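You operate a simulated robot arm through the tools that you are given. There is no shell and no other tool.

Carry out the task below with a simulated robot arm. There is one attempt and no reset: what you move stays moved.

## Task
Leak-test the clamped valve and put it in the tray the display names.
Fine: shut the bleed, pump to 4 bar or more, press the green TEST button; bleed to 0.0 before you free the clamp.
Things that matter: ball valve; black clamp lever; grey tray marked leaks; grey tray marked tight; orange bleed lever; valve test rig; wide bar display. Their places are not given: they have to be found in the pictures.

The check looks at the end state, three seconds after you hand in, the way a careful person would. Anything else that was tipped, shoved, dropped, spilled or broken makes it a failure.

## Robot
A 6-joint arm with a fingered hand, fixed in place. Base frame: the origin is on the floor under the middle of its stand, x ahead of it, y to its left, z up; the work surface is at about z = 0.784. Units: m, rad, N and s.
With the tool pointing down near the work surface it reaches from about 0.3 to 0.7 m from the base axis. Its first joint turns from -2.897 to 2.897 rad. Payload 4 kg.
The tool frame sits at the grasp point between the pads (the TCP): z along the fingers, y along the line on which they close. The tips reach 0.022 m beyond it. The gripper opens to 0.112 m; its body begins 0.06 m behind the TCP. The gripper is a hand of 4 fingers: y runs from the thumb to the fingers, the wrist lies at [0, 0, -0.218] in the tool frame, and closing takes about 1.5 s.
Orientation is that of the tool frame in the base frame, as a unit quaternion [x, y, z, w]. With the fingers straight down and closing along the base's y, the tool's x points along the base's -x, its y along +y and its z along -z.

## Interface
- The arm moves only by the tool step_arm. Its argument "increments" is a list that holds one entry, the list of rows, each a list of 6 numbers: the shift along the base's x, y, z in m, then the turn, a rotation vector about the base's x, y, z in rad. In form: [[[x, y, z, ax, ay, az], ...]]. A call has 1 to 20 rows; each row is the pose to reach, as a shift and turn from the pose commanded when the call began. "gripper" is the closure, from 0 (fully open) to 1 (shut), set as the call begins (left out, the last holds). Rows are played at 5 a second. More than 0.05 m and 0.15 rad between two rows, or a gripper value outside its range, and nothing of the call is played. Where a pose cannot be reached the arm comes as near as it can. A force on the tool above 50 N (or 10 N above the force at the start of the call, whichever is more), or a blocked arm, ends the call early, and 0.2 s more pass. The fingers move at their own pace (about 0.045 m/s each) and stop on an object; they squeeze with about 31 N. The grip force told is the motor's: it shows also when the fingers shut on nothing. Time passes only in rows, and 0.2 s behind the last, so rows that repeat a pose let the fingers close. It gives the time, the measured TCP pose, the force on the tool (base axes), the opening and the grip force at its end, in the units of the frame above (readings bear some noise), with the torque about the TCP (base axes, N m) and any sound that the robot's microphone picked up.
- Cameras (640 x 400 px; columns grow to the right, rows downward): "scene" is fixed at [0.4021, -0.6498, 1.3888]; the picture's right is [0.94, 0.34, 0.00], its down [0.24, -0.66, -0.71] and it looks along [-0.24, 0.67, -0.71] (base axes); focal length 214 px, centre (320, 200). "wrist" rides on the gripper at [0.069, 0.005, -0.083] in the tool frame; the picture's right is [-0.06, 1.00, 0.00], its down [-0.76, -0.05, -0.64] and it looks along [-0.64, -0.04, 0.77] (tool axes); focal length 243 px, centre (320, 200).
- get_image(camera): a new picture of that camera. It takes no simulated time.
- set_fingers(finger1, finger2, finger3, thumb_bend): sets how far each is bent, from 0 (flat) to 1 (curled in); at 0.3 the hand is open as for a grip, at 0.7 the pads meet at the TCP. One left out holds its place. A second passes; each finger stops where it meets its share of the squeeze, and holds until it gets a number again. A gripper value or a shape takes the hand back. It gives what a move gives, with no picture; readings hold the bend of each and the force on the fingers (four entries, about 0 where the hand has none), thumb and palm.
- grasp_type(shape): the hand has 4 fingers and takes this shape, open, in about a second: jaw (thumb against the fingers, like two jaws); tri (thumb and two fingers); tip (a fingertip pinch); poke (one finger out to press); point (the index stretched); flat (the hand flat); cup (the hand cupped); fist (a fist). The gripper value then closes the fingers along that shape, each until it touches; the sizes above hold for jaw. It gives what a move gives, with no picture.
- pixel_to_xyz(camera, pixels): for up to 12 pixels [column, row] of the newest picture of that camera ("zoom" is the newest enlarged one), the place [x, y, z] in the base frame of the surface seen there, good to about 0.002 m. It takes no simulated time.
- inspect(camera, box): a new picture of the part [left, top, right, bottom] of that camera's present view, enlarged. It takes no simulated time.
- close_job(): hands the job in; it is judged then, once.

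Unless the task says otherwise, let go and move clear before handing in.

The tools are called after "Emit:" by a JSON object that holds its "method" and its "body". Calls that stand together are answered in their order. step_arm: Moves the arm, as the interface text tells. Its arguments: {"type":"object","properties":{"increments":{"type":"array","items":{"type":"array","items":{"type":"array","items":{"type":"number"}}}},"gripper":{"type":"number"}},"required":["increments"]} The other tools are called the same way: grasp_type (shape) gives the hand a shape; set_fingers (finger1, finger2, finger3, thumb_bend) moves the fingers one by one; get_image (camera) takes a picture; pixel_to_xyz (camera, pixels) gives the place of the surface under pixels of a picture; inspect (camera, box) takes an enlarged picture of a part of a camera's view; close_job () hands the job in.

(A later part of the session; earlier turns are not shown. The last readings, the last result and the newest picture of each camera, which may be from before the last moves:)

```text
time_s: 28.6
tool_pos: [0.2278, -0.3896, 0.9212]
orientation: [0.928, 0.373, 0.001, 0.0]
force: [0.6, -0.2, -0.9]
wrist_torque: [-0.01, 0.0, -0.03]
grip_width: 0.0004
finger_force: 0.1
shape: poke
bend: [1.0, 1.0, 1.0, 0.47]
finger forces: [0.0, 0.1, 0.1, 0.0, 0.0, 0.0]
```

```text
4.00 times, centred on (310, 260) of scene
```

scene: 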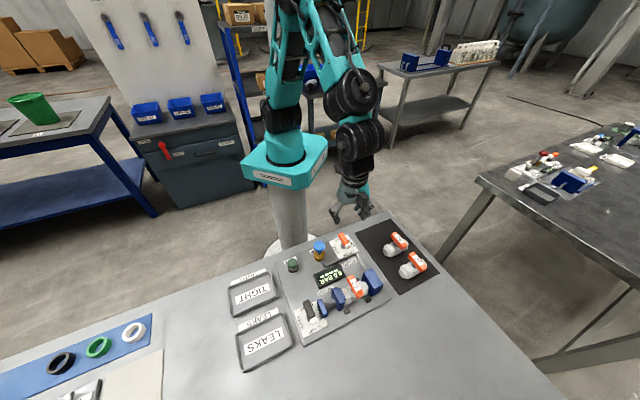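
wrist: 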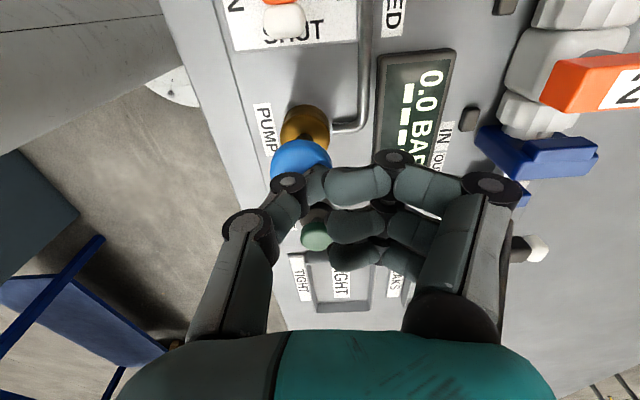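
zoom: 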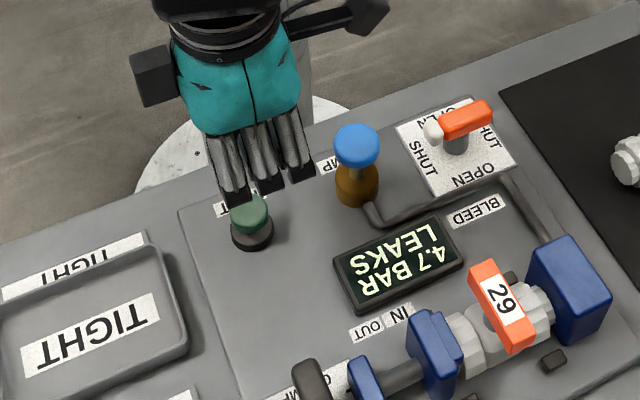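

The display says LEAKS at 4.7 BAR, so the valve goes in the LEAKS tray. Now I'll return to the bleed lever with the jaw shape, in the same orientation, to open it again.

Emit:
{"method": "grasp_type", "body": {"shape": "jaw"}}

Emit:
{"method": "step_arm", "body": {"increments": [[[0.03, 0.033, 0.013, 0, 0, 0], [0.06, 0.066, 0.013, 0, 0, 0], [0.09, 0.1, 0.013, 0, 0, 0], [0.111, 0.1255, 0.013, 0, 0, 0], [0.111, 0.1255, 0.013, 0, 0, 0], [0.111, 0.1255, 0.013, 0, 0, 0]]], "gripper": 0.6}}

Emit:
{"method": "get_image", "body": {"camera": "wrist"}}

Emit:
{"method": "inspect", "body": {"camera": "scene", "box": [290, 180, 420, 290]}}

```text
time_s: 29.5
tool_pos: [0.2285, -0.3897, 0.9207]
orientation: [0.928, 0.373, 0.0, 0.001]
force: [0.3, 0.2, -1.0]
wrist_torque: [-0.01, 0.0, -0.01]
grip_width: 0.1121
finger_force: 0.1
shape: jaw
bend: [0.3, 0.3, 0.3, 0.3]
finger forces: [0.0, 0.1, 0.0, 0.0, 0.1, 0.1]
```

```text
time_s: 30.9
tool_pos: [0.3385, -0.2643, 0.9332]
orientation: [0.928, 0.373, 0.001, 0.001]
force: [0.2, 0.3, 0.1]
wrist_torque: [0.03, 0.03, -0.01]
grip_width: 0.0452
finger_force: 0.1
shape: jaw
bend: [0.73, 0.73, 0.73, 0.7]
finger forces: [0.0, 0.0, 0.0, 0.1, 0.0, 0.0]
```

```text
taken
```

wrist: 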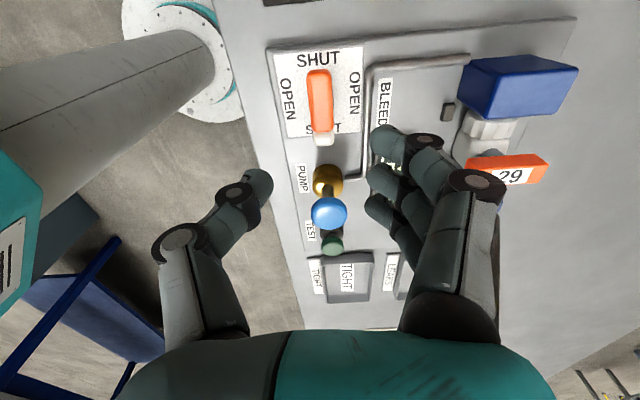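

```text
3.64 times, centred on (355, 235) of scene
```

zoom: 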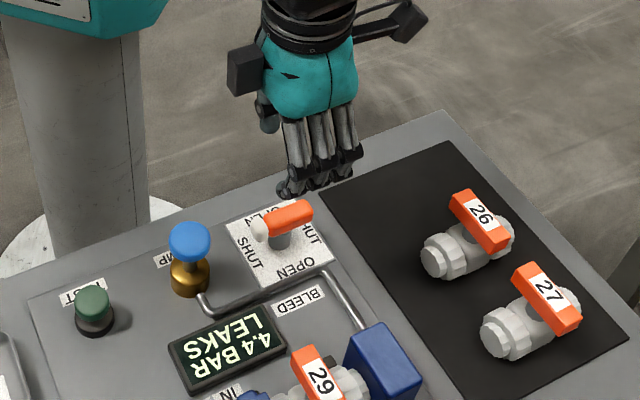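

The hand is back in the pose it left from (lever at wrist pixel (320,95)); I'll descend 0.10 m and close on the lever.

Emit:
{"method": "step_arm", "body": {"increments": [[[0, 0, -0.04, 0, 0, 0], [0, 0, -0.08, 0, 0, 0], [0, 0, -0.1, 0, 0, 0], [0, 0, -0.1, 0, 0, 0]]]}}

Emit:
{"method": "step_arm", "body": {"increments": [[[0, 0, 0, 0, 0, 0], [0, 0, 0, 0, 0, 0], [0, 0, 0, 0, 0, 0], [0, 0, 0, 0, 0, 0], [0, 0, 0, 0, 0, 0]]], "gripper": 0.9}}

Emit:
{"method": "step_arm", "body": {"increments": [[[0, 0, 0, 0, 0, 0.127], [0, 0, 0, 0, 0, 0.254], [0, 0, 0, 0, 0, 0.381], [0, 0, 0, 0, 0, 0.508], [0, 0, 0, 0, 0, 0.635], [0, 0, 0, 0, 0, 0.762], [0, 0, 0, 0, 0, 0.889], [0, 0, 0, 0, 0, 1.016], [0, 0, 0, 0, 0, 1.143], [0, 0, 0, 0, 0, 1.27], [0, 0, 0, 0, 0, 1.4], [0, 0, 0, 0, 0, 1.52]]]}}

Emit:
{"method": "inspect", "body": {"camera": "scene", "box": [290, 180, 420, 290]}}

```text
time_s: 31.9
tool_pos: [0.3401, -0.2628, 0.8323]
orientation: [0.928, 0.374, 0.001, 0.001]
force: [-0.4, 0.6, 0.0]
wrist_torque: [0.02, 0.02, 0.02]
grip_width: 0.0454
finger_force: 0.1
shape: jaw
bend: [0.73, 0.73, 0.73, 0.7]
finger forces: [0.0, 0.0, 0.1, 0.0, 0.0, 0.0]
```

```text
time_s: 33.1
tool_pos: [0.3395, -0.2623, 0.8325]
orientation: [0.928, 0.373, 0.0, 0.001]
force: [1.5, -5.0, -5.7]
wrist_torque: [-0.06, -0.02, 0.02]
grip_width: 0.0138
finger_force: 30.9
shape: jaw
bend: [0.72, 0.72, 0.72, 0.7]
finger forces: [10.0, 10.2, 10.2, 0.0, 26.4, 0.0]
```

```text
time_s: 35.7
tool_pos: [0.339, -0.2654, 0.8326]
orientation: [0.415, 0.91, 0.001, 0.002]
force: [13.1, -12.0, -11.7]
wrist_torque: [-0.2, -0.16, -0.07]
grip_width: 0.0125
finger_force: 31.0
shape: jaw
bend: [0.71, 0.72, 0.72, 0.7]
finger forces: [9.4, 9.6, 11.5, 0.1, 26.2, 0.0]
```

```text
3.64 times, centred on (355, 235) of scene
```

zoom: 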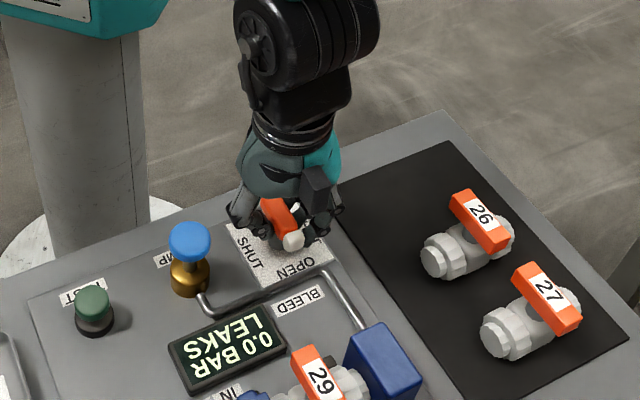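

The display shows 0.0 BAR LEAKS and the lever's white end is back at (293,240). I'll turn the last bit to the OPEN stop, then release and lift.

Emit:
{"method": "step_arm", "body": {"increments": [[[0, 0, 0, 0, 0, 0.07], [0, 0, 0, 0, 0, 0.12], [0, 0, 0, 0, 0, 0.12]]]}}

Emit:
{"method": "step_arm", "body": {"increments": [[[0, 0, 0, 0, 0, -0.06], [0, 0, 0, 0, 0, -0.06], [0, 0, 0, 0, 0, -0.06], [0, 0, 0, 0, 0, -0.06]]], "gripper": 0.6}}

Emit:
{"method": "step_arm", "body": {"increments": [[[0, 0, 0.04, 0, 0, 0], [0, 0, 0.08, 0, 0, 0], [0, 0, 0.12, 0, 0, 0], [0, 0, 0.16, 0, 0, 0], [0, 0, 0.16, 0, 0, 0]]]}}

Emit:
{"method": "inspect", "body": {"camera": "scene", "box": [270, 220, 400, 345]}}

Emit:
{"method": "inspect", "body": {"camera": "scene", "box": [300, 290, 340, 340]}}

Emit:
{"method": "pixel_to_xyz", "body": {"camera": "zoom", "pixels": [[205, 90], [225, 130], [245, 180], [255, 210], [268, 235], [235, 150], [315, 85], [340, 150], [360, 195], [445, 30], [490, 100], [400, 115]]}}

```text
time_s: 36.5
tool_pos: [0.3395, -0.266, 0.8319]
orientation: [0.36, 0.933, 0.0, 0.002]
force: [16.4, -16.4, -8.5]
wrist_torque: [-0.21, -0.19, -0.32]
grip_width: 0.0122
finger_force: 31.2
shape: jaw
bend: [0.71, 0.72, 0.72, 0.7]
finger forces: [12.1, 9.1, 9.1, 0.0, 29.9, 0.1]
```

```text
time_s: 37.5
tool_pos: [0.3379, -0.2627, 0.8323]
orientation: [0.388, 0.922, 0.001, 0.001]
force: [0.5, 0.6, 0.8]
wrist_torque: [0.0, 0.03, 0.01]
grip_width: 0.044
finger_force: 0.0
shape: jaw
bend: [0.73, 0.73, 0.73, 0.7]
finger forces: [0.0, 0.1, 0.0, 0.0, 0.1, 0.0]
```

```text
time_s: 38.7
tool_pos: [0.3396, -0.2648, 0.9923]
orientation: [0.387, 0.922, 0.0, 0.0]
force: [0.8, 0.1, -0.5]
wrist_torque: [-0.04, 0.01, 0.02]
grip_width: 0.044
finger_force: 0.1
shape: jaw
bend: [0.73, 0.73, 0.73, 0.7]
finger forces: [0.1, 0.0, 0.0, 0.0, 0.1, 0.1]
```

```text
3.20 times, centred on (335, 282) of scene
```

zoom: 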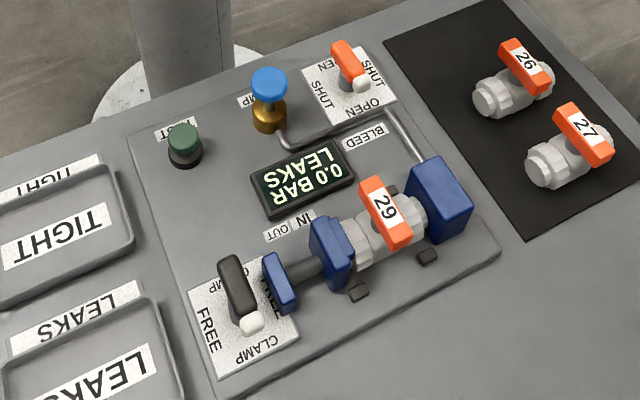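

```text
8.00 times, centred on (320, 315) of scene
```

zoom: 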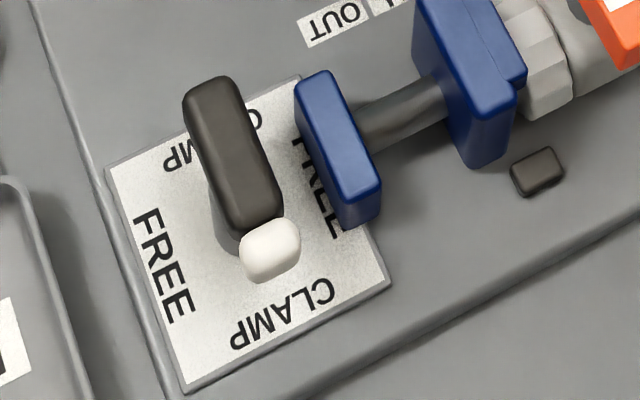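

```text
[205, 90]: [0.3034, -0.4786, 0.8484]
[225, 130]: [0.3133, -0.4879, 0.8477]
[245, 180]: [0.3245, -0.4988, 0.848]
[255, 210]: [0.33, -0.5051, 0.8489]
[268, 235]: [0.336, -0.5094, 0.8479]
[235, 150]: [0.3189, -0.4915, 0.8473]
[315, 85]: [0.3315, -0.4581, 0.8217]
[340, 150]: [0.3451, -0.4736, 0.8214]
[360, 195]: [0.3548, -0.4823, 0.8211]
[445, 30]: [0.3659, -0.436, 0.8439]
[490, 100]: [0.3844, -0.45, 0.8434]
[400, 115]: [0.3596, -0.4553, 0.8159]
```

The bleed is at OPEN, the display reads 0.0 BAR LEAKS. The clamp lever runs from (0.301,-0.476) to (0.340,-0.514) with its top at z 0.848, centre (0.3205,-0.495); I'll move above it.

Emit:
{"method": "step_arm", "body": {"increments": [[[-0.003, -0.045, 0, 0, 0, 0.011], [-0.007, -0.09, 0, 0, 0, 0.011], [-0.011, -0.135, 0, 0, 0, 0.011], [-0.015, -0.18, 0, 0, 0, 0.011], [-0.0182, -0.225, 0, 0, 0, 0.011], [-0.0182, -0.231, -0.03, 0, 0, 0.011], [-0.0182, -0.231, -0.05, 0, 0, 0.011], [-0.0182, -0.231, -0.05, 0, 0, 0.011]]]}}

Emit:
{"method": "get_image", "body": {"camera": "wrist"}}

Emit:
{"method": "get_image", "body": {"camera": "scene"}}

```text
time_s: 40.5
tool_pos: [0.3198, -0.494, 0.943]
orientation: [0.382, 0.924, 0.001, 0.001]
force: [0.3, 1.0, 0.2]
wrist_torque: [0.0, 0.0, 0.0]
grip_width: 0.0441
finger_force: 0.1
shape: jaw
bend: [0.73, 0.73, 0.73, 0.7]
finger forces: [0.0, 0.1, 0.1, 0.0, 0.0, 0.0]
```

```text
taken
```

wrist: 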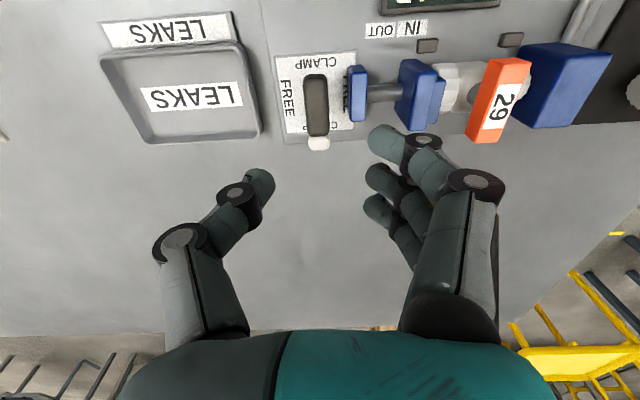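

```text
taken
```

scene: 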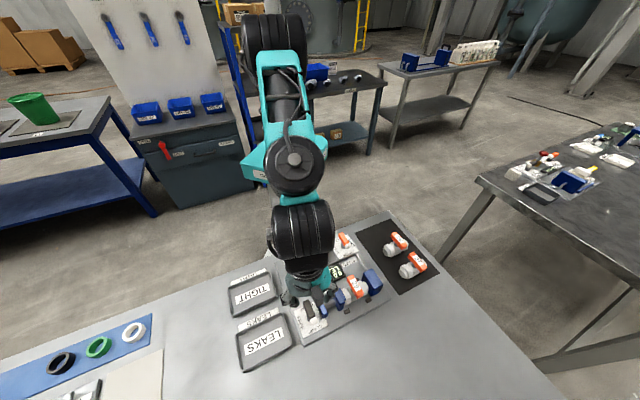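

The wrist view shows the clamp lever at (317,75)-(319,148), aligned with the jaw. I'll measure it once more from here.

Emit:
{"method": "pixel_to_xyz", "body": {"camera": "wrist", "pixels": [[315, 80], [316, 95], [317, 110], [318, 128], [319, 143], [308, 100], [326, 100], [357, 75], [359, 95], [420, 75], [240, 90], [405, 85]]}}

Emit:
{"method": "inspect", "body": {"camera": "wrist", "box": [260, 30, 460, 160]}}

```text
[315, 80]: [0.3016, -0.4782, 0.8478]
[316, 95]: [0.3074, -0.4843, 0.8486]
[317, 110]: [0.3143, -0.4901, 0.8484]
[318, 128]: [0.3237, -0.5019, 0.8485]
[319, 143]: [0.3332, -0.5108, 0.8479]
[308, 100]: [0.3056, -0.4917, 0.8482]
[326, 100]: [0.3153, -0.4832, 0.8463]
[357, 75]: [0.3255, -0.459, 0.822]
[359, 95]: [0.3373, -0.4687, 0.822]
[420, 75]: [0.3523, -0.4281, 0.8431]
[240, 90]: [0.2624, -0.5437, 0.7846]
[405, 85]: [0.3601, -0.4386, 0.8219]
```

```text
3.08 times, centred on (360, 95) of wrist
```

zoom: 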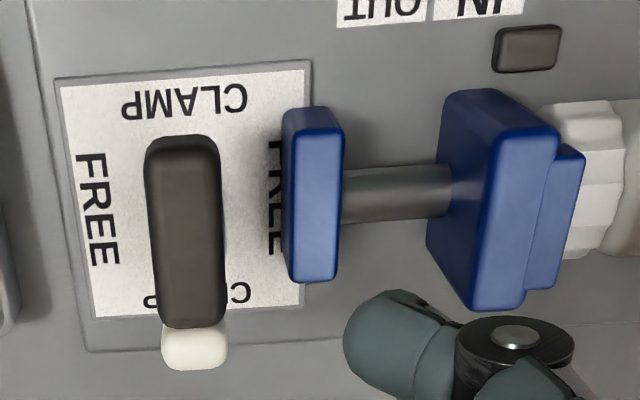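

The lever centre works out at (0.319,-0.495); the fixed blue block beside it tops at 0.822, so I'll grip with the TCP at z 0.852 (tips at 0.830) to stay above it.

Emit:
{"method": "step_arm", "body": {"increments": [[[-0.0015, 0, -0.04, 0, 0, 0], [-0.0015, 0, -0.07, 0, 0, 0], [-0.0015, 0, -0.0915, 0, 0, 0], [-0.0015, 0, -0.0915, 0, 0, 0]]]}}

Emit:
{"method": "inspect", "body": {"camera": "scene", "box": [260, 230, 380, 345]}}

Emit:
{"method": "get_image", "body": {"camera": "wrist"}}

```text
time_s: 41.5
tool_pos: [0.3185, -0.4946, 0.8506]
orientation: [0.383, 0.924, 0.001, 0.0]
force: [0.5, 0.8, 0.3]
wrist_torque: [-0.01, 0.01, -0.02]
grip_width: 0.0442
finger_force: 0.1
shape: jaw
bend: [0.73, 0.73, 0.73, 0.7]
finger forces: [0.0, 0.0, 0.0, 0.0, 0.0, 0.0]
```

```text
3.48 times, centred on (320, 288) of scene
```

zoom: 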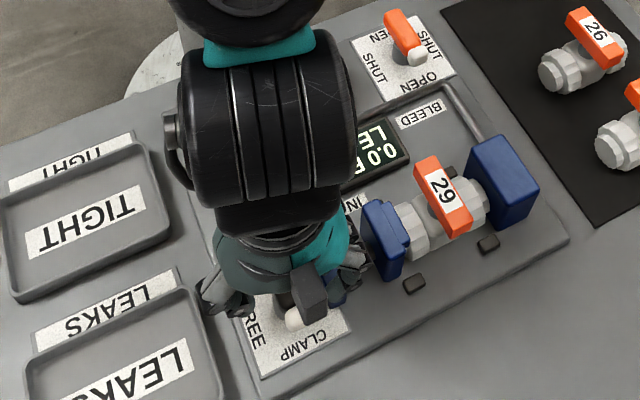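

```text
taken
```

wrist: 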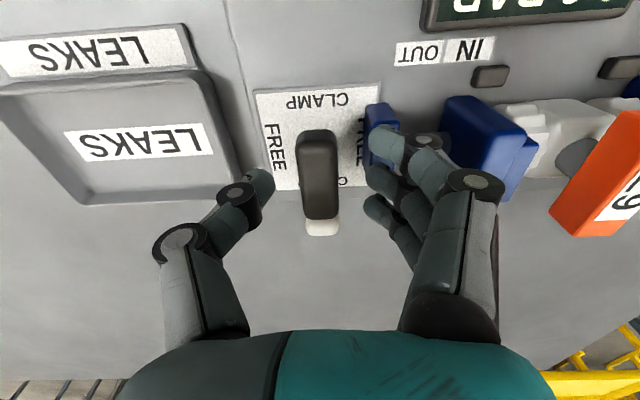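

The jaws straddle the clamp lever with no contact forces. I'll close on it and try a clockwise turn while watching the torque.

Emit:
{"method": "step_arm", "body": {"increments": [[[0, 0, 0, 0, 0, 0], [0, 0, 0, 0, 0, 0], [0, 0, 0, 0, 0, 0], [0, 0, 0, 0, 0, 0], [0, 0, 0, 0, 0, 0]]], "gripper": 0.9}}

Emit:
{"method": "step_arm", "body": {"increments": [[[0, 0, 0, 0, 0, -0.08], [0, 0, 0, 0, 0, -0.16], [0, 0, 0, 0, 0, -0.24], [0, 0, 0, 0, 0, -0.3]]]}}

Emit:
{"method": "get_image", "body": {"camera": "wrist"}}

Emit:
{"method": "inspect", "body": {"camera": "scene", "box": [260, 230, 380, 345]}}

```text
time_s: 42.7
tool_pos: [0.3172, -0.4954, 0.8507]
orientation: [0.382, 0.924, 0.001, 0.0]
force: [0.9, 0.5, -3.6]
wrist_torque: [0.03, -0.01, -0.04]
grip_width: 0.0124
finger_force: 30.4
shape: jaw
bend: [0.72, 0.72, 0.72, 0.7]
finger forces: [9.4, 9.4, 9.5, 0.1, 27.2, 0.1]
```

```text
time_s: 43.7
tool_pos: [0.3187, -0.4931, 0.8518]
orientation: [0.516, 0.856, 0.0, -0.001]
force: [1.9, 6.2, -9.2]
wrist_torque: [0.1, -0.1, 0.04]
grip_width: 0.0121
finger_force: 30.7
shape: jaw
bend: [0.72, 0.72, 0.72, 0.7]
finger forces: [10.2, 10.0, 10.7, 0.1, 26.2, 0.0]
```

```text
taken
```

wrist: 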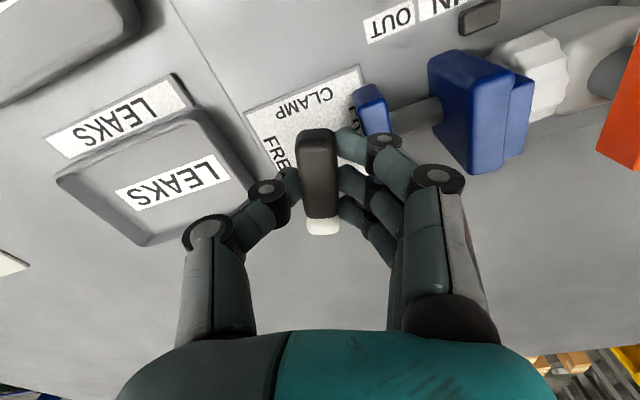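

```text
3.48 times, centred on (320, 288) of scene
```

zoom: 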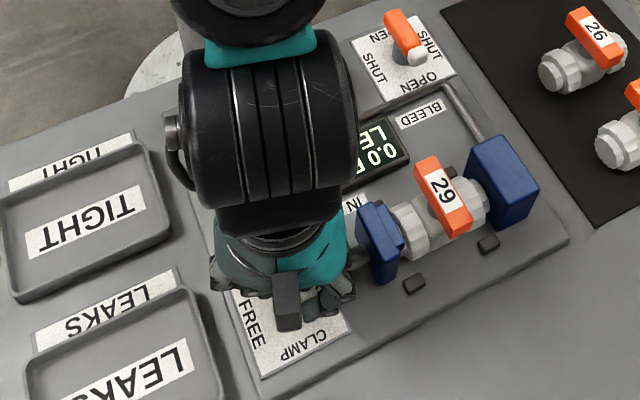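

The lever turns freely (torque 0.04) and the movable blue jaw has begun to back off. I'll finish the quarter turn.

Emit:
{"method": "step_arm", "body": {"increments": [[[0, 0, 0, 0, 0, -0.127], [0, 0, 0, 0, 0, -0.254], [0, 0, 0, 0, 0, -0.381], [0, 0, 0, 0, 0, -0.508], [0, 0, 0, 0, 0, -0.635], [0, 0, 0, 0, 0, -0.762], [0, 0, 0, 0, 0, -0.889], [0, 0, 0, 0, 0, -1.016], [0, 0, 0, 0, 0, -1.143], [0, 0, 0, 0, 0, -1.271], [0, 0, 0, 0, 0, -1.34], [0, 0, 0, 0, 0, -1.34]]]}}

Emit:
{"method": "inspect", "body": {"camera": "scene", "box": [260, 230, 380, 345]}}

Emit:
{"method": "get_image", "body": {"camera": "wrist"}}

```text
time_s: 46.3
tool_pos: [0.318, -0.4949, 0.8516]
orientation: [0.937, 0.35, 0.001, 0.0]
force: [22.3, 10.1, -10.3]
wrist_torque: [0.06, -0.36, 0.26]
grip_width: 0.0118
finger_force: 30.9
shape: jaw
bend: [0.72, 0.72, 0.71, 0.7]
finger forces: [9.3, 11.5, 12.8, 0.0, 25.1, 0.1]
```

```text
3.48 times, centred on (320, 288) of scene
```

zoom: 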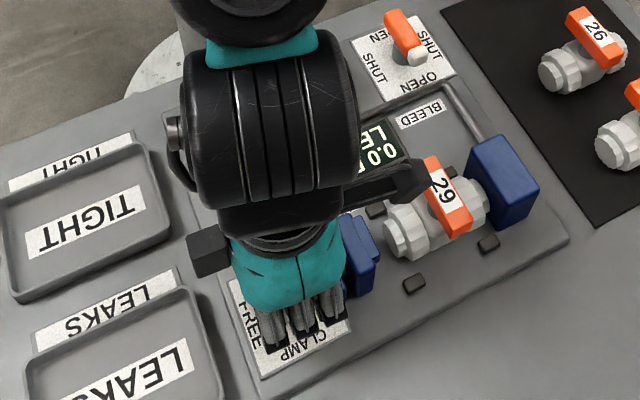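

```text
taken
```

wrist: 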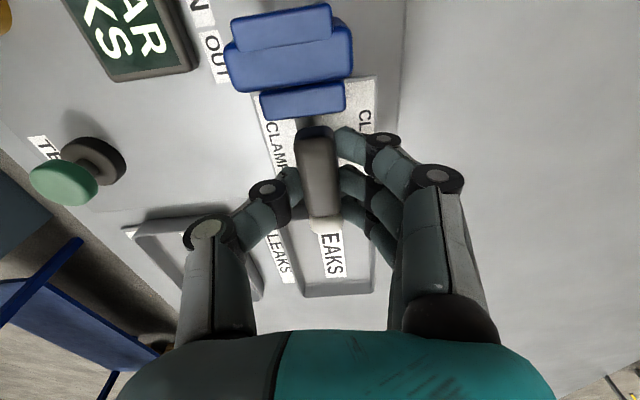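

The jaw has retracted and valve 29 stands loose at zoom (440,200). I'll ease off, open the hand and lift clear.

Emit:
{"method": "step_arm", "body": {"increments": [[[0, 0, 0, 0, 0, 0.05], [0, 0, 0, 0, 0, 0.05], [0, 0, 0, 0, 0, 0.05], [0, 0, 0, 0, 0, 0.05]]], "gripper": 0.6}}

Emit:
{"method": "step_arm", "body": {"increments": [[[0, 0, 0.04, 0, 0, 0], [0, 0, 0.08, 0, 0, 0], [0, 0, 0.12, 0, 0, 0], [0, 0, 0.16, 0, 0, 0], [0, 0, 0.16, 0, 0, 0]]]}}

Emit:
{"method": "inspect", "body": {"camera": "scene", "box": [260, 230, 400, 345]}}

Emit:
{"method": "get_image", "body": {"camera": "wrist"}}

```text
time_s: 47.3
tool_pos: [0.3177, -0.4947, 0.8508]
orientation: [0.928, 0.374, 0.0, 0.001]
force: [0.4, -0.1, -0.7]
wrist_torque: [-0.01, 0.04, 0.0]
grip_width: 0.0441
finger_force: 0.1
shape: jaw
bend: [0.73, 0.73, 0.73, 0.7]
finger forces: [0.1, 0.0, 0.0, 0.0, 0.1, 0.1]
```

```text
time_s: 48.5
tool_pos: [0.3194, -0.496, 1.0132]
orientation: [0.927, 0.375, 0.0, 0.001]
force: [-0.7, 0.6, 0.4]
wrist_torque: [-0.04, -0.01, -0.02]
grip_width: 0.0442
finger_force: 0.0
shape: jaw
bend: [0.73, 0.73, 0.73, 0.7]
finger forces: [0.0, 0.1, 0.0, 0.0, 0.0, 0.0]
```

```text
3.48 times, centred on (330, 288) of scene
```

zoom: 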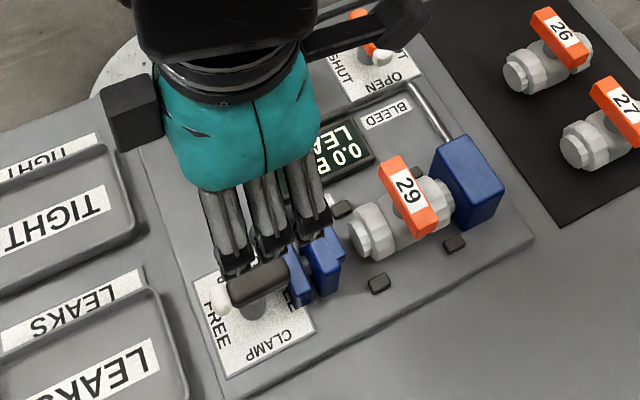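

```text
taken
```

wrist: 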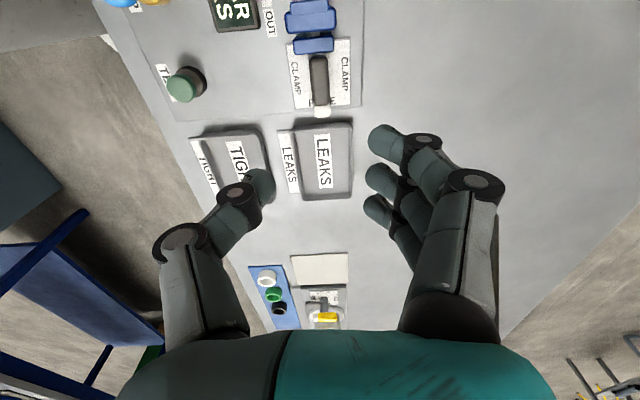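

The clamp lever's white end now points to FREE and the valve is unobstructed. I'll enlarge the valve and the LEAKS tray and measure them.

Emit:
{"method": "inspect", "body": {"camera": "scene", "box": [325, 265, 375, 310]}}

Emit:
{"method": "pixel_to_xyz", "body": {"camera": "zoom", "pixels": [[240, 60], [290, 110], [320, 170], [350, 220], [380, 170], [180, 190], [210, 240], [255, 150], [400, 110], [450, 130], [130, 100], [220, 300]]}}

Emit:
{"method": "inspect", "body": {"camera": "scene", "box": [220, 300, 310, 380]}}

Emit:
{"method": "pixel_to_xyz", "body": {"camera": "zoom", "pixels": [[120, 140], [170, 270], [330, 80], [370, 215], [250, 180], [330, 160], [190, 210], [95, 150], [270, 300], [390, 270], [300, 65], [400, 130]]}}

```text
8.89 times, centred on (350, 288) of scene
```

zoom: 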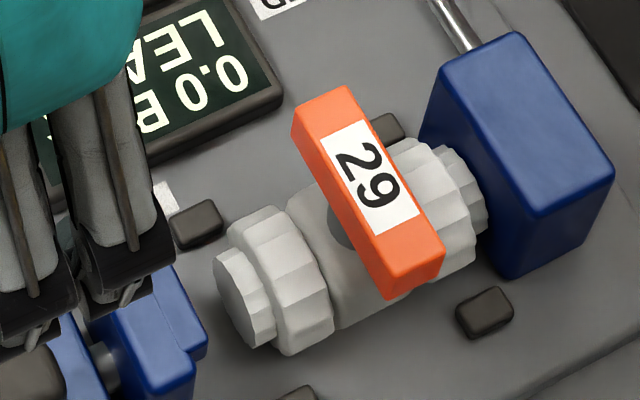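

```text
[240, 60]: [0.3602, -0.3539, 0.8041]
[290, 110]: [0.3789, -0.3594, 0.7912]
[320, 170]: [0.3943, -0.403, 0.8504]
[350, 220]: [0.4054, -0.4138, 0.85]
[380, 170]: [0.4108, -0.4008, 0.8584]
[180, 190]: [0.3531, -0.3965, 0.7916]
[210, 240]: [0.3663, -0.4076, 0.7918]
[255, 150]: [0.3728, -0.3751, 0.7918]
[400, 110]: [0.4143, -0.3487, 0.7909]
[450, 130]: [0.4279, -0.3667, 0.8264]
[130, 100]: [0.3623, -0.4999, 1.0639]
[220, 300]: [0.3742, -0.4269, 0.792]
```

```text
5.00 times, centred on (265, 340) of scene
```

zoom: 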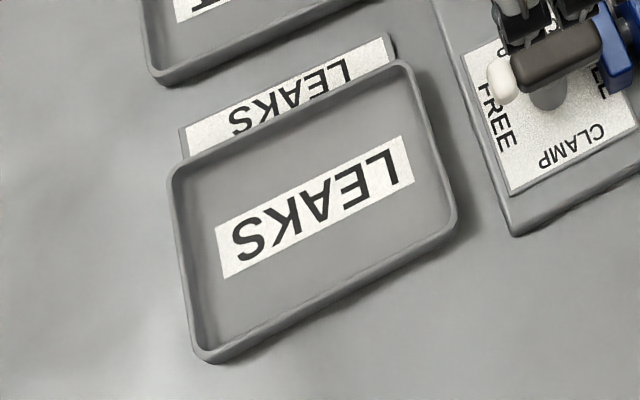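

```text
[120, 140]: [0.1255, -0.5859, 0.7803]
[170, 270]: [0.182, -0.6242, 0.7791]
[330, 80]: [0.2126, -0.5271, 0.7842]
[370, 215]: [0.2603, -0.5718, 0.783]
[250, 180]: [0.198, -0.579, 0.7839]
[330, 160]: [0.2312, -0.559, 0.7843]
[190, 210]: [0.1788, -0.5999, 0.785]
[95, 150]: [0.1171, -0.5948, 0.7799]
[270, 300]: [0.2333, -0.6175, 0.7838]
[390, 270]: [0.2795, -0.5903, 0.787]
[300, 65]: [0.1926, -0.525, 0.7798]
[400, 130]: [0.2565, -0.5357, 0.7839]
```

The LEAKS tray centre is near (0.229,-0.571) with its floor at 0.784. I'll measure the valve's handle ends and body tops more closely before choosing the grip.

Emit:
{"method": "inspect", "body": {"camera": "scene", "box": [325, 265, 375, 310]}}

Emit:
{"method": "pixel_to_xyz", "body": {"camera": "zoom", "pixels": [[315, 115], [345, 95], [390, 270], [430, 245], [365, 190], [305, 210], [310, 230], [260, 225], [420, 165], [235, 300], [475, 195], [345, 230]]}}

Emit:
{"method": "pixel_to_xyz", "body": {"camera": "zoom", "pixels": [[300, 135], [375, 265], [385, 290], [275, 250], [450, 165], [330, 300], [230, 260], [435, 270], [490, 310], [200, 225], [385, 128], [345, 205]]}}

```text
8.89 times, centred on (350, 288) of scene
```

zoom: 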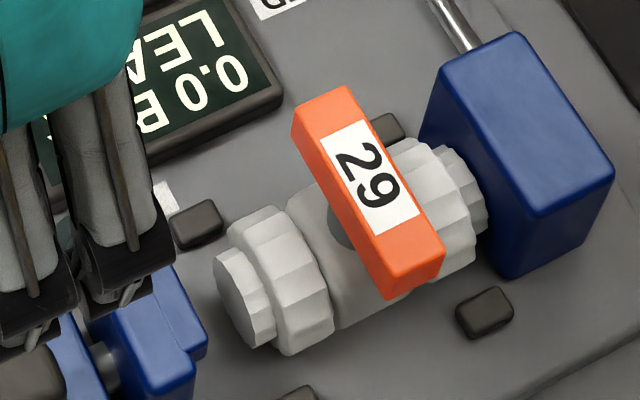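

```text
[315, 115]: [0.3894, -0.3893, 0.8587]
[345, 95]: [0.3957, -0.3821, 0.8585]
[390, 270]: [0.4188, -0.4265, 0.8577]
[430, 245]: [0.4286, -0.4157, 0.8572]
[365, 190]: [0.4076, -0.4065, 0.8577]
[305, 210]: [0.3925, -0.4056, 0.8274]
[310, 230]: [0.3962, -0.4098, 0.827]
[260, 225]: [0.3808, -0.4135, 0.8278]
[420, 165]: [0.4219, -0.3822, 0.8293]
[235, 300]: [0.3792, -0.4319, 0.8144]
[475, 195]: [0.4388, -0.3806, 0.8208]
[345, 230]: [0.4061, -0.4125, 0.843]
```

```text
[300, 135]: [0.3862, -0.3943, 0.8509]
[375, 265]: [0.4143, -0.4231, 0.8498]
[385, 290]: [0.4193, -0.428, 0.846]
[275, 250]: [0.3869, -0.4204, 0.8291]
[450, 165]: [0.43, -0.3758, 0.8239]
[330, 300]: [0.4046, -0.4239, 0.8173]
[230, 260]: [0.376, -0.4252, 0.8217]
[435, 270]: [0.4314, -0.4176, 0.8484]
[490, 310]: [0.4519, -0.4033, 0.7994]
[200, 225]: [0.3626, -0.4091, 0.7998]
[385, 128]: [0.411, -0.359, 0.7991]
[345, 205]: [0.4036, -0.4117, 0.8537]
```

The handle is 16 mm wide, z 0.845-0.858, centred at about (0.407,-0.404), above the body axis; body top is 0.829. I'll check the distance to the fixed blue block and view from above.

Emit:
{"method": "inspect", "body": {"camera": "scene", "box": [340, 260, 390, 305]}}

Emit:
{"method": "pixel_to_xyz", "body": {"camera": "zoom", "pixels": [[312, 115], [330, 140], [350, 180], [385, 235], [400, 255], [385, 80], [450, 180], [350, 230], [330, 200], [300, 190]]}}

Emit:
{"method": "step_arm", "body": {"increments": [[[0.02, 0.02, 0.02, 0, 0, 0.14], [0.04, 0.04, 0.04, 0, 0, 0.28], [0.06, 0.06, 0.04, 0, 0, 0.42], [0.08, 0.08, 0.04, 0, 0, 0.56], [0.088, 0.091, 0.04, 0, 0, 0.7], [0.088, 0.091, 0.03, 0, 0, 0.84], [0.088, 0.091, 0.02, 0, 0, 0.98], [0.088, 0.091, 0.01, 0, 0, 1.12], [0.088, 0.091, 0, 0, 0, 1.26], [0.088, 0.091, -0.02, 0, 0, 1.4], [0.088, 0.091, -0.04, 0, 0, 1.54], [0.088, 0.091, -0.06, 0, 0, 1.59], [0.088, 0.091, -0.06, 0, 0, 1.59]]]}}

Emit:
{"method": "get_image", "body": {"camera": "wrist"}}

```text
8.89 times, centred on (365, 282) of scene
```

zoom: 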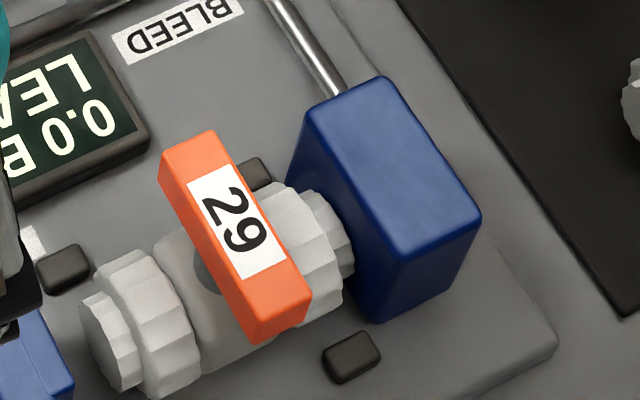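

```text
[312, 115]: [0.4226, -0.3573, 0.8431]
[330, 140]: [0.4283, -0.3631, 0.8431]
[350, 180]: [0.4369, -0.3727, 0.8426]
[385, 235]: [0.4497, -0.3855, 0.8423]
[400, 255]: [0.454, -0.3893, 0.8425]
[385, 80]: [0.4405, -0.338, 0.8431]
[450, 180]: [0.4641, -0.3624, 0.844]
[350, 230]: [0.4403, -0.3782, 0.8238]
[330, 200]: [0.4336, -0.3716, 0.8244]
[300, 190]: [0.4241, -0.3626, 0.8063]
```

```text
time_s: 51.3
tool_pos: [0.4045, -0.4052, 0.9512]
orientation: [0.383, 0.924, 0.001, 0.0]
force: [-0.3, -0.6, 0.1]
wrist_torque: [-0.01, 0.01, -0.04]
grip_width: 0.0442
finger_force: 0.0
shape: jaw
bend: [0.73, 0.73, 0.73, 0.7]
finger forces: [0.0, 0.0, 0.0, 0.0, 0.0, 0.1]
```

```text
taken
```

wrist: 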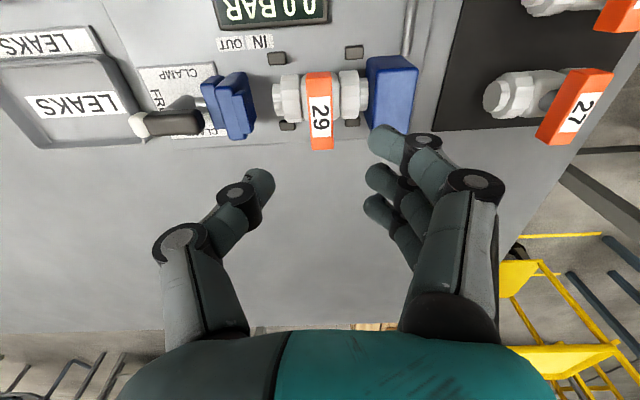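

The block face is 44 mm from the handle centre along the axis, so I'll use a narrower 30 mm opening. I'll measure the handle from this wrist view to centre and align.

Emit:
{"method": "inspect", "body": {"camera": "wrist", "box": [240, 30, 440, 165]}}

Emit:
{"method": "pixel_to_xyz", "body": {"camera": "zoom", "pixels": [[247, 140], [250, 200], [257, 270], [260, 355], [222, 200], [285, 200], [225, 330], [295, 330], [130, 215], [165, 180], [370, 190], [410, 200]]}}

```text
2.96 times, centred on (340, 98) of wrist
```

zoom: 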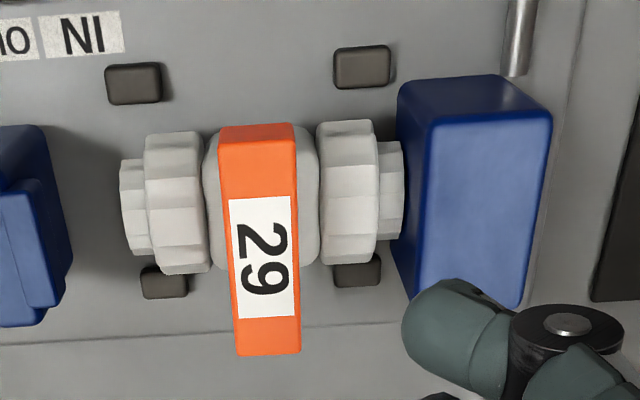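

```text
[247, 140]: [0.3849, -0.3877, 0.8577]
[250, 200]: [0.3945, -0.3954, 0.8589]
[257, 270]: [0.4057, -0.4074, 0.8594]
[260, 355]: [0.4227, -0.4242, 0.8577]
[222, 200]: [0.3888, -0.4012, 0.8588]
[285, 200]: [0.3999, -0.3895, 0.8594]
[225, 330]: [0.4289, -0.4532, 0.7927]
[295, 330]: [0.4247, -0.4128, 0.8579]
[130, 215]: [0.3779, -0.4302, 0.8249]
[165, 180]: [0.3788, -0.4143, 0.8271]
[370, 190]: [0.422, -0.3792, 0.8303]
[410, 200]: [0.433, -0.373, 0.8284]
```

The handle centreline is at x+y≈0 and the body axis at x−y≈0.806, so I'll aim the TCP at (0.404,-0.4035). Narrow to 30 mm and descend to z 0.8565 so the tips stay above the nuts (0.830).

Emit:
{"method": "step_arm", "body": {"increments": [[[-0.002, 0.001, -0.03, 0, 0, 0], [-0.002, 0.001, -0.06, 0, 0, 0], [-0.002, 0.001, -0.06, 0, 0, 0], [-0.002, 0.001, -0.06, 0, 0, 0]]], "gripper": 0.72}}

Emit:
{"method": "get_image", "body": {"camera": "wrist"}}

Emit:
{"method": "inspect", "body": {"camera": "scene", "box": [310, 230, 420, 320]}}

```text
time_s: 52.3
tool_pos: [0.4034, -0.403, 0.8935]
orientation: [0.383, 0.924, 0.001, 0.001]
force: [-0.1, 0.2, 0.4]
wrist_torque: [-0.01, 0.01, 0.04]
grip_width: 0.0317
finger_force: 0.0
shape: jaw
bend: [0.73, 0.73, 0.73, 0.7]
finger forces: [0.0, 0.1, 0.0, 0.1, 0.0, 0.1]
```

```text
taken
```

wrist: 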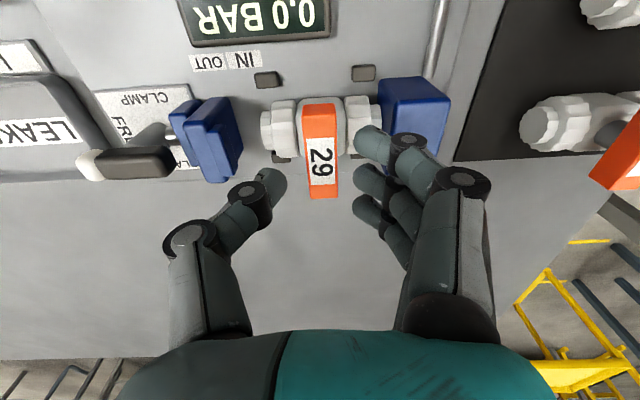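

```text
4.44 times, centred on (365, 275) of scene
```

zoom: 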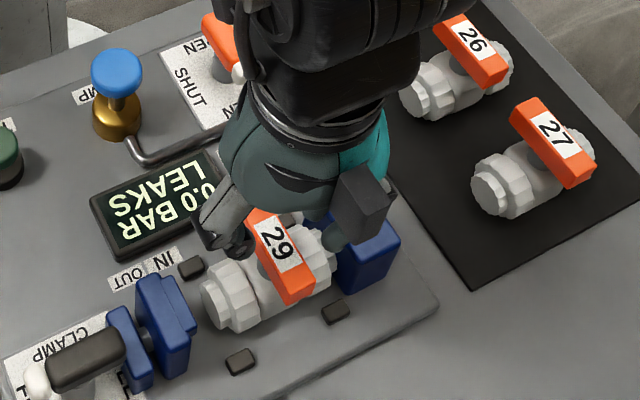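

The handle at wrist pixel (320,150) lies midway between thumb (287) and fingers (355). I'll descend the last 35 mm.

Emit:
{"method": "step_arm", "body": {"increments": [[[0, 0, -0.015, 0, 0, 0], [0, 0, -0.028, 0, 0, 0], [0, 0, -0.036, 0, 0, 0], [0, 0, -0.036, 0, 0, 0]]]}}

Emit:
{"method": "get_image", "body": {"camera": "wrist"}}

Emit:
{"method": "inspect", "body": {"camera": "scene", "box": [310, 230, 420, 320]}}

```text
time_s: 53.3
tool_pos: [0.4043, -0.404, 0.8562]
orientation: [0.383, 0.924, 0.001, 0.001]
force: [0.0, -0.1, 0.7]
wrist_torque: [0.04, 0.01, 0.02]
grip_width: 0.032
finger_force: 0.1
shape: jaw
bend: [0.73, 0.73, 0.73, 0.7]
finger forces: [0.0, 0.0, 0.0, 0.0, 0.1, 0.0]
```

```text
taken
```

wrist: 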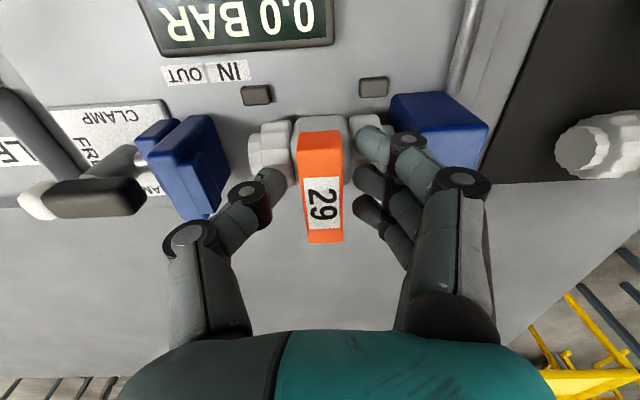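

```text
4.44 times, centred on (365, 275) of scene
```

zoom: 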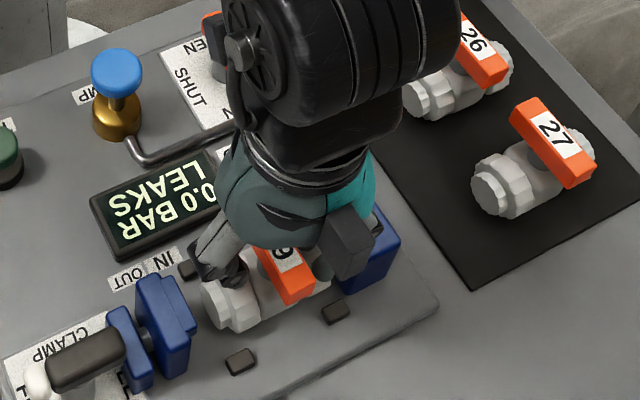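

The jaws straddle the handle without touching anything. I'll close on the handle.

Emit:
{"method": "step_arm", "body": {"increments": [[[0, 0, 0, 0, 0, 0], [0, 0, 0, 0, 0, 0], [0, 0, 0, 0, 0, 0], [0, 0, 0, 0, 0, 0], [0, 0, 0, 0, 0, 0], [0, 0, 0, 0, 0, 0]]], "gripper": 1.0}}

Emit:
{"method": "get_image", "body": {"camera": "wrist"}}

```text
time_s: 54.7
tool_pos: [0.4029, -0.4029, 0.8556]
orientation: [0.383, 0.924, 0.001, 0.0]
force: [-0.1, 0.2, -0.8]
wrist_torque: [0.01, -0.01, 0.0]
grip_width: 0.0122
finger_force: 31.0
shape: jaw
bend: [0.72, 0.72, 0.72, 0.7]
finger forces: [9.2, 9.3, 9.2, 0.1, 27.8, 0.1]
```

```text
taken
```

wrist: 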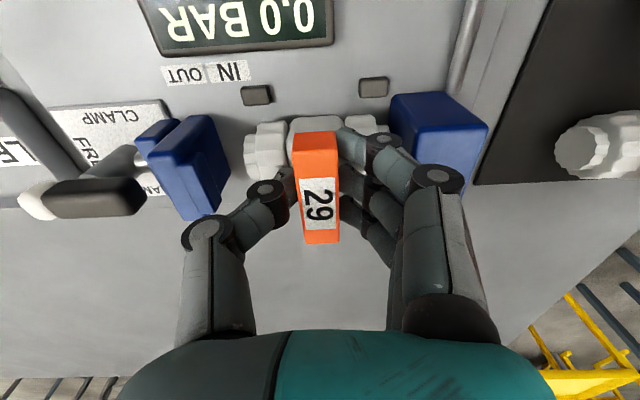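

The handle is held with 31 N across 12 mm. I'll slide 5 mm away from the fixed block and then lift slowly.

Emit:
{"method": "step_arm", "body": {"increments": [[[-0.002, -0.002, 0.001, 0, 0, 0], [-0.004, -0.004, 0.002, 0, 0, 0], [-0.004, -0.004, 0.01, 0, 0, 0], [-0.004, -0.004, 0.025, 0, 0, 0], [-0.004, -0.004, 0.05, 0, 0, 0], [-0.004, -0.004, 0.08, 0, 0, 0], [-0.004, -0.004, 0.1, 0, 0, 0], [-0.004, -0.004, 0.1, 0, 0, 0]]]}}

Emit:
{"method": "get_image", "body": {"camera": "wrist"}}

Emit:
{"method": "get_image", "body": {"camera": "scene"}}

```text
time_s: 56.5
tool_pos: [0.4006, -0.4079, 0.9584]
orientation: [0.382, 0.924, 0.0, 0.0]
force: [0.4, 0.2, -1.4]
wrist_torque: [0.04, 0.04, -0.03]
grip_width: 0.0123
finger_force: 31.0
shape: jaw
bend: [0.72, 0.72, 0.72, 0.7]
finger forces: [9.2, 9.3, 9.3, 0.0, 27.8, 0.0]
```

```text
taken
```

wrist: 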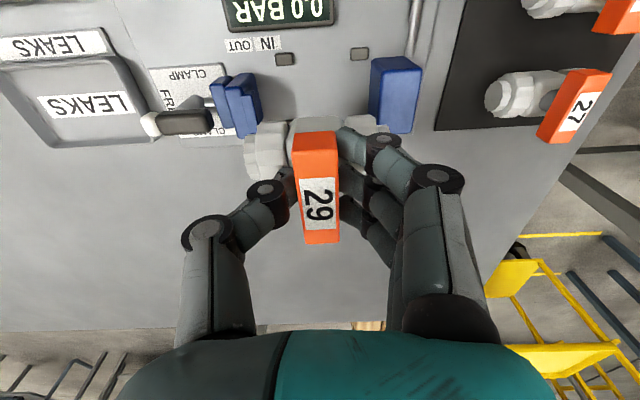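

```text
taken
```

scene: 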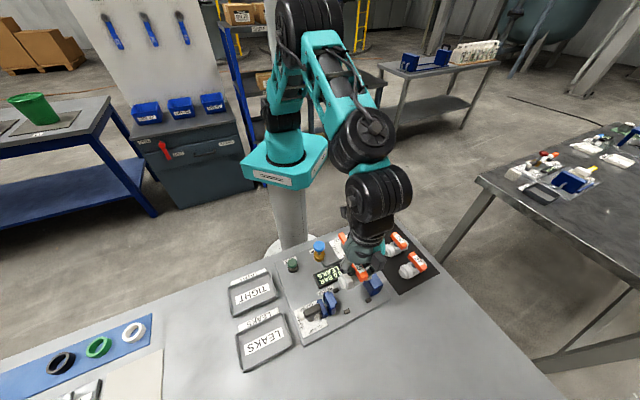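

The valve is lifted level in the hand (weight about 1.4 N). I'll measure the LEAKS tray's corners to find its centre.

Emit:
{"method": "inspect", "body": {"camera": "wrist", "box": [0, 20, 170, 160]}}

Emit:
{"method": "pixel_to_xyz", "body": {"camera": "wrist", "pixels": [[85, 105], [40, 105], [130, 100], [90, 75], [95, 130], [125, 62], [135, 125], [30, 135], [15, 85], [118, 58], [140, 133], [50, 146]]}}

Emit:
{"method": "inspect", "body": {"camera": "scene", "box": [220, 300, 310, 380]}}

Emit:
{"method": "pixel_to_xyz", "body": {"camera": "zoom", "pixels": [[178, 168], [398, 70], [448, 225], [207, 352], [190, 180], [395, 85], [435, 215], [215, 330], [315, 205], [290, 120], [335, 290], [205, 250]]}}

```text
2.86 times, centred on (85, 90) of wrist
```

zoom: 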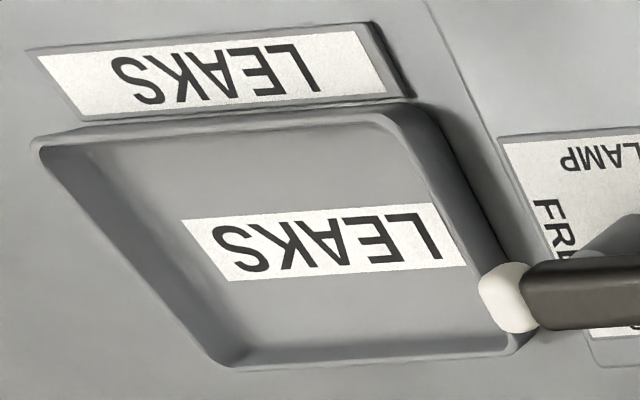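

```text
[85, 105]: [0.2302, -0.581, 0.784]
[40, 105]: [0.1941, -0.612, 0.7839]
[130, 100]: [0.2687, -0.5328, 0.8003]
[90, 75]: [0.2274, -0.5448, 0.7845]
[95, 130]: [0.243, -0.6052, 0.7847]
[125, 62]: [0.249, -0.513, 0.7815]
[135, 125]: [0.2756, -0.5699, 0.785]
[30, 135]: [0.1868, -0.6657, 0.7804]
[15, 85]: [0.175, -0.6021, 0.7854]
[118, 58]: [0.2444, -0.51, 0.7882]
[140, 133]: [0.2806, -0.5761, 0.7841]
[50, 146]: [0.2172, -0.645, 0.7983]
```

```text
5.00 times, centred on (265, 340) of scene
```

zoom: 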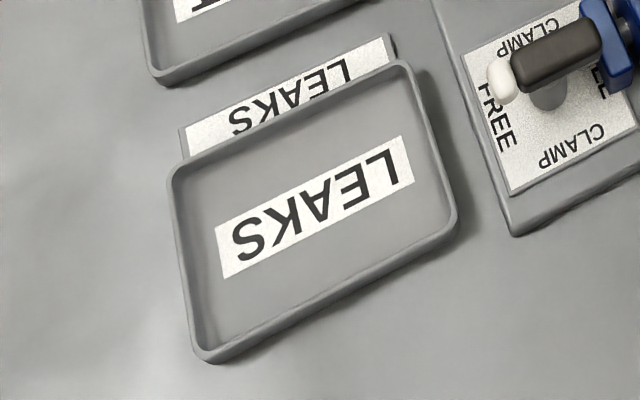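

```text
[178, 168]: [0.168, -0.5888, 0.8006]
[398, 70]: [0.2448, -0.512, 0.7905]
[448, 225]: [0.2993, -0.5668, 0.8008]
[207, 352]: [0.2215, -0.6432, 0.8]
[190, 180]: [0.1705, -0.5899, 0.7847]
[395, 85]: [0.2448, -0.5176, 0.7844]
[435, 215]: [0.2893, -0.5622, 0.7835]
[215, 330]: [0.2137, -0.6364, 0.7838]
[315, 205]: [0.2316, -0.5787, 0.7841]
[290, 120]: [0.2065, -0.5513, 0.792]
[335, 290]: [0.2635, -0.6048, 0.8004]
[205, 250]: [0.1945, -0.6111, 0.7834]
```

The tray's rim corners average to a centre of (0.2334,-0.5777), 109×77 mm, with its long side along the valve's axis, so no turn is needed. I'll carry the valve across at z≈0.956, well above the clamp lever (0.848).

Emit:
{"method": "step_arm", "body": {"increments": [[[-0.02, -0.02, 0.005, 0, 0, 0], [-0.05, -0.05, 0.005, 0, 0, 0], [-0.08, -0.08, 0.005, 0, 0, 0], [-0.11, -0.111, 0.005, 0, 0, 0], [-0.14, -0.142, 0.005, 0, 0, 0], [-0.16, -0.163, 0, 0, 0, 0], [-0.169, -0.172, 0, 0, 0, 0], [-0.169, -0.172, 0, 0, 0, 0]]]}}

Emit:
{"method": "get_image", "body": {"camera": "wrist"}}

Emit:
{"method": "inspect", "body": {"camera": "scene", "box": [210, 240, 340, 380]}}

```text
time_s: 58.3
tool_pos: [0.2312, -0.5798, 0.9553]
orientation: [0.382, 0.924, 0.001, 0.0]
force: [0.5, 0.0, -1.8]
wrist_torque: [0.02, -0.01, 0.01]
grip_width: 0.0122
finger_force: 31.2
shape: jaw
bend: [0.72, 0.72, 0.72, 0.7]
finger forces: [9.3, 9.3, 9.3, 0.0, 27.9, 0.1]
```

```text
taken
```

wrist: 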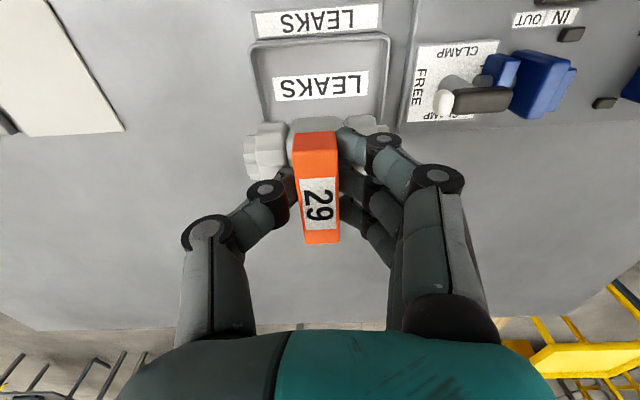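

```text
2.86 times, centred on (275, 310) of scene
```

zoom: 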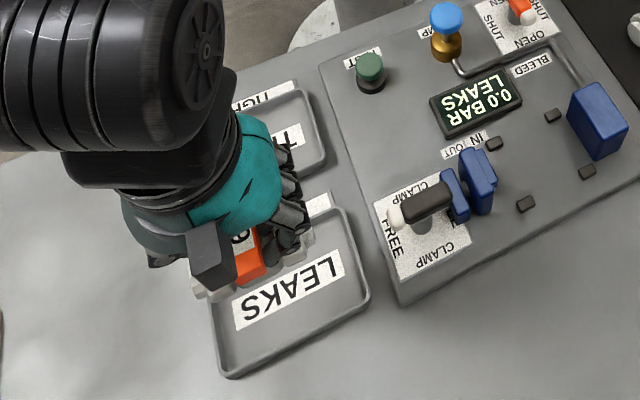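

The valve hangs over the tray: tray centre at wrist column 321, valve centre about 318. I'll lower to z 0.875 and check.

Emit:
{"method": "step_arm", "body": {"increments": [[[0, 0, -0.03, 0, 0, 0], [0, 0, -0.06, 0, 0, 0], [0, 0, -0.08, 0, 0, 0], [0, 0, -0.08, 0, 0, 0]]]}}

Emit:
{"method": "get_image", "body": {"camera": "wrist"}}

Emit:
{"method": "inspect", "body": {"camera": "scene", "box": [210, 260, 330, 380]}}

```text
time_s: 59.3
tool_pos: [0.2323, -0.5808, 0.8753]
orientation: [0.383, 0.924, 0.001, 0.0]
force: [-0.2, 0.4, -1.8]
wrist_torque: [-0.03, 0.0, 0.02]
grip_width: 0.012
finger_force: 30.9
shape: jaw
bend: [0.72, 0.72, 0.72, 0.7]
finger forces: [9.2, 9.2, 9.3, 0.1, 28.1, 0.1]
```

```text
taken
```

wrist: 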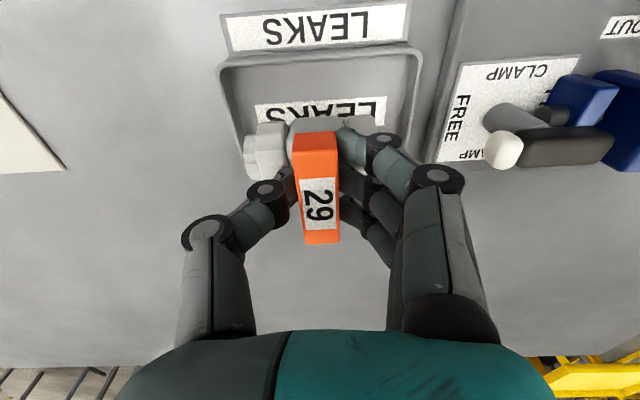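

```text
3.33 times, centred on (270, 320) of scene
```

zoom: 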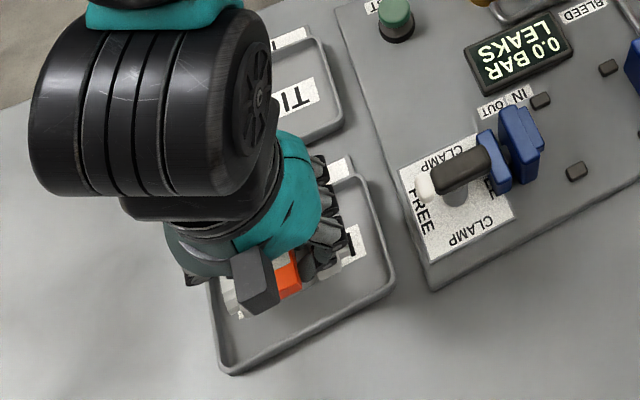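

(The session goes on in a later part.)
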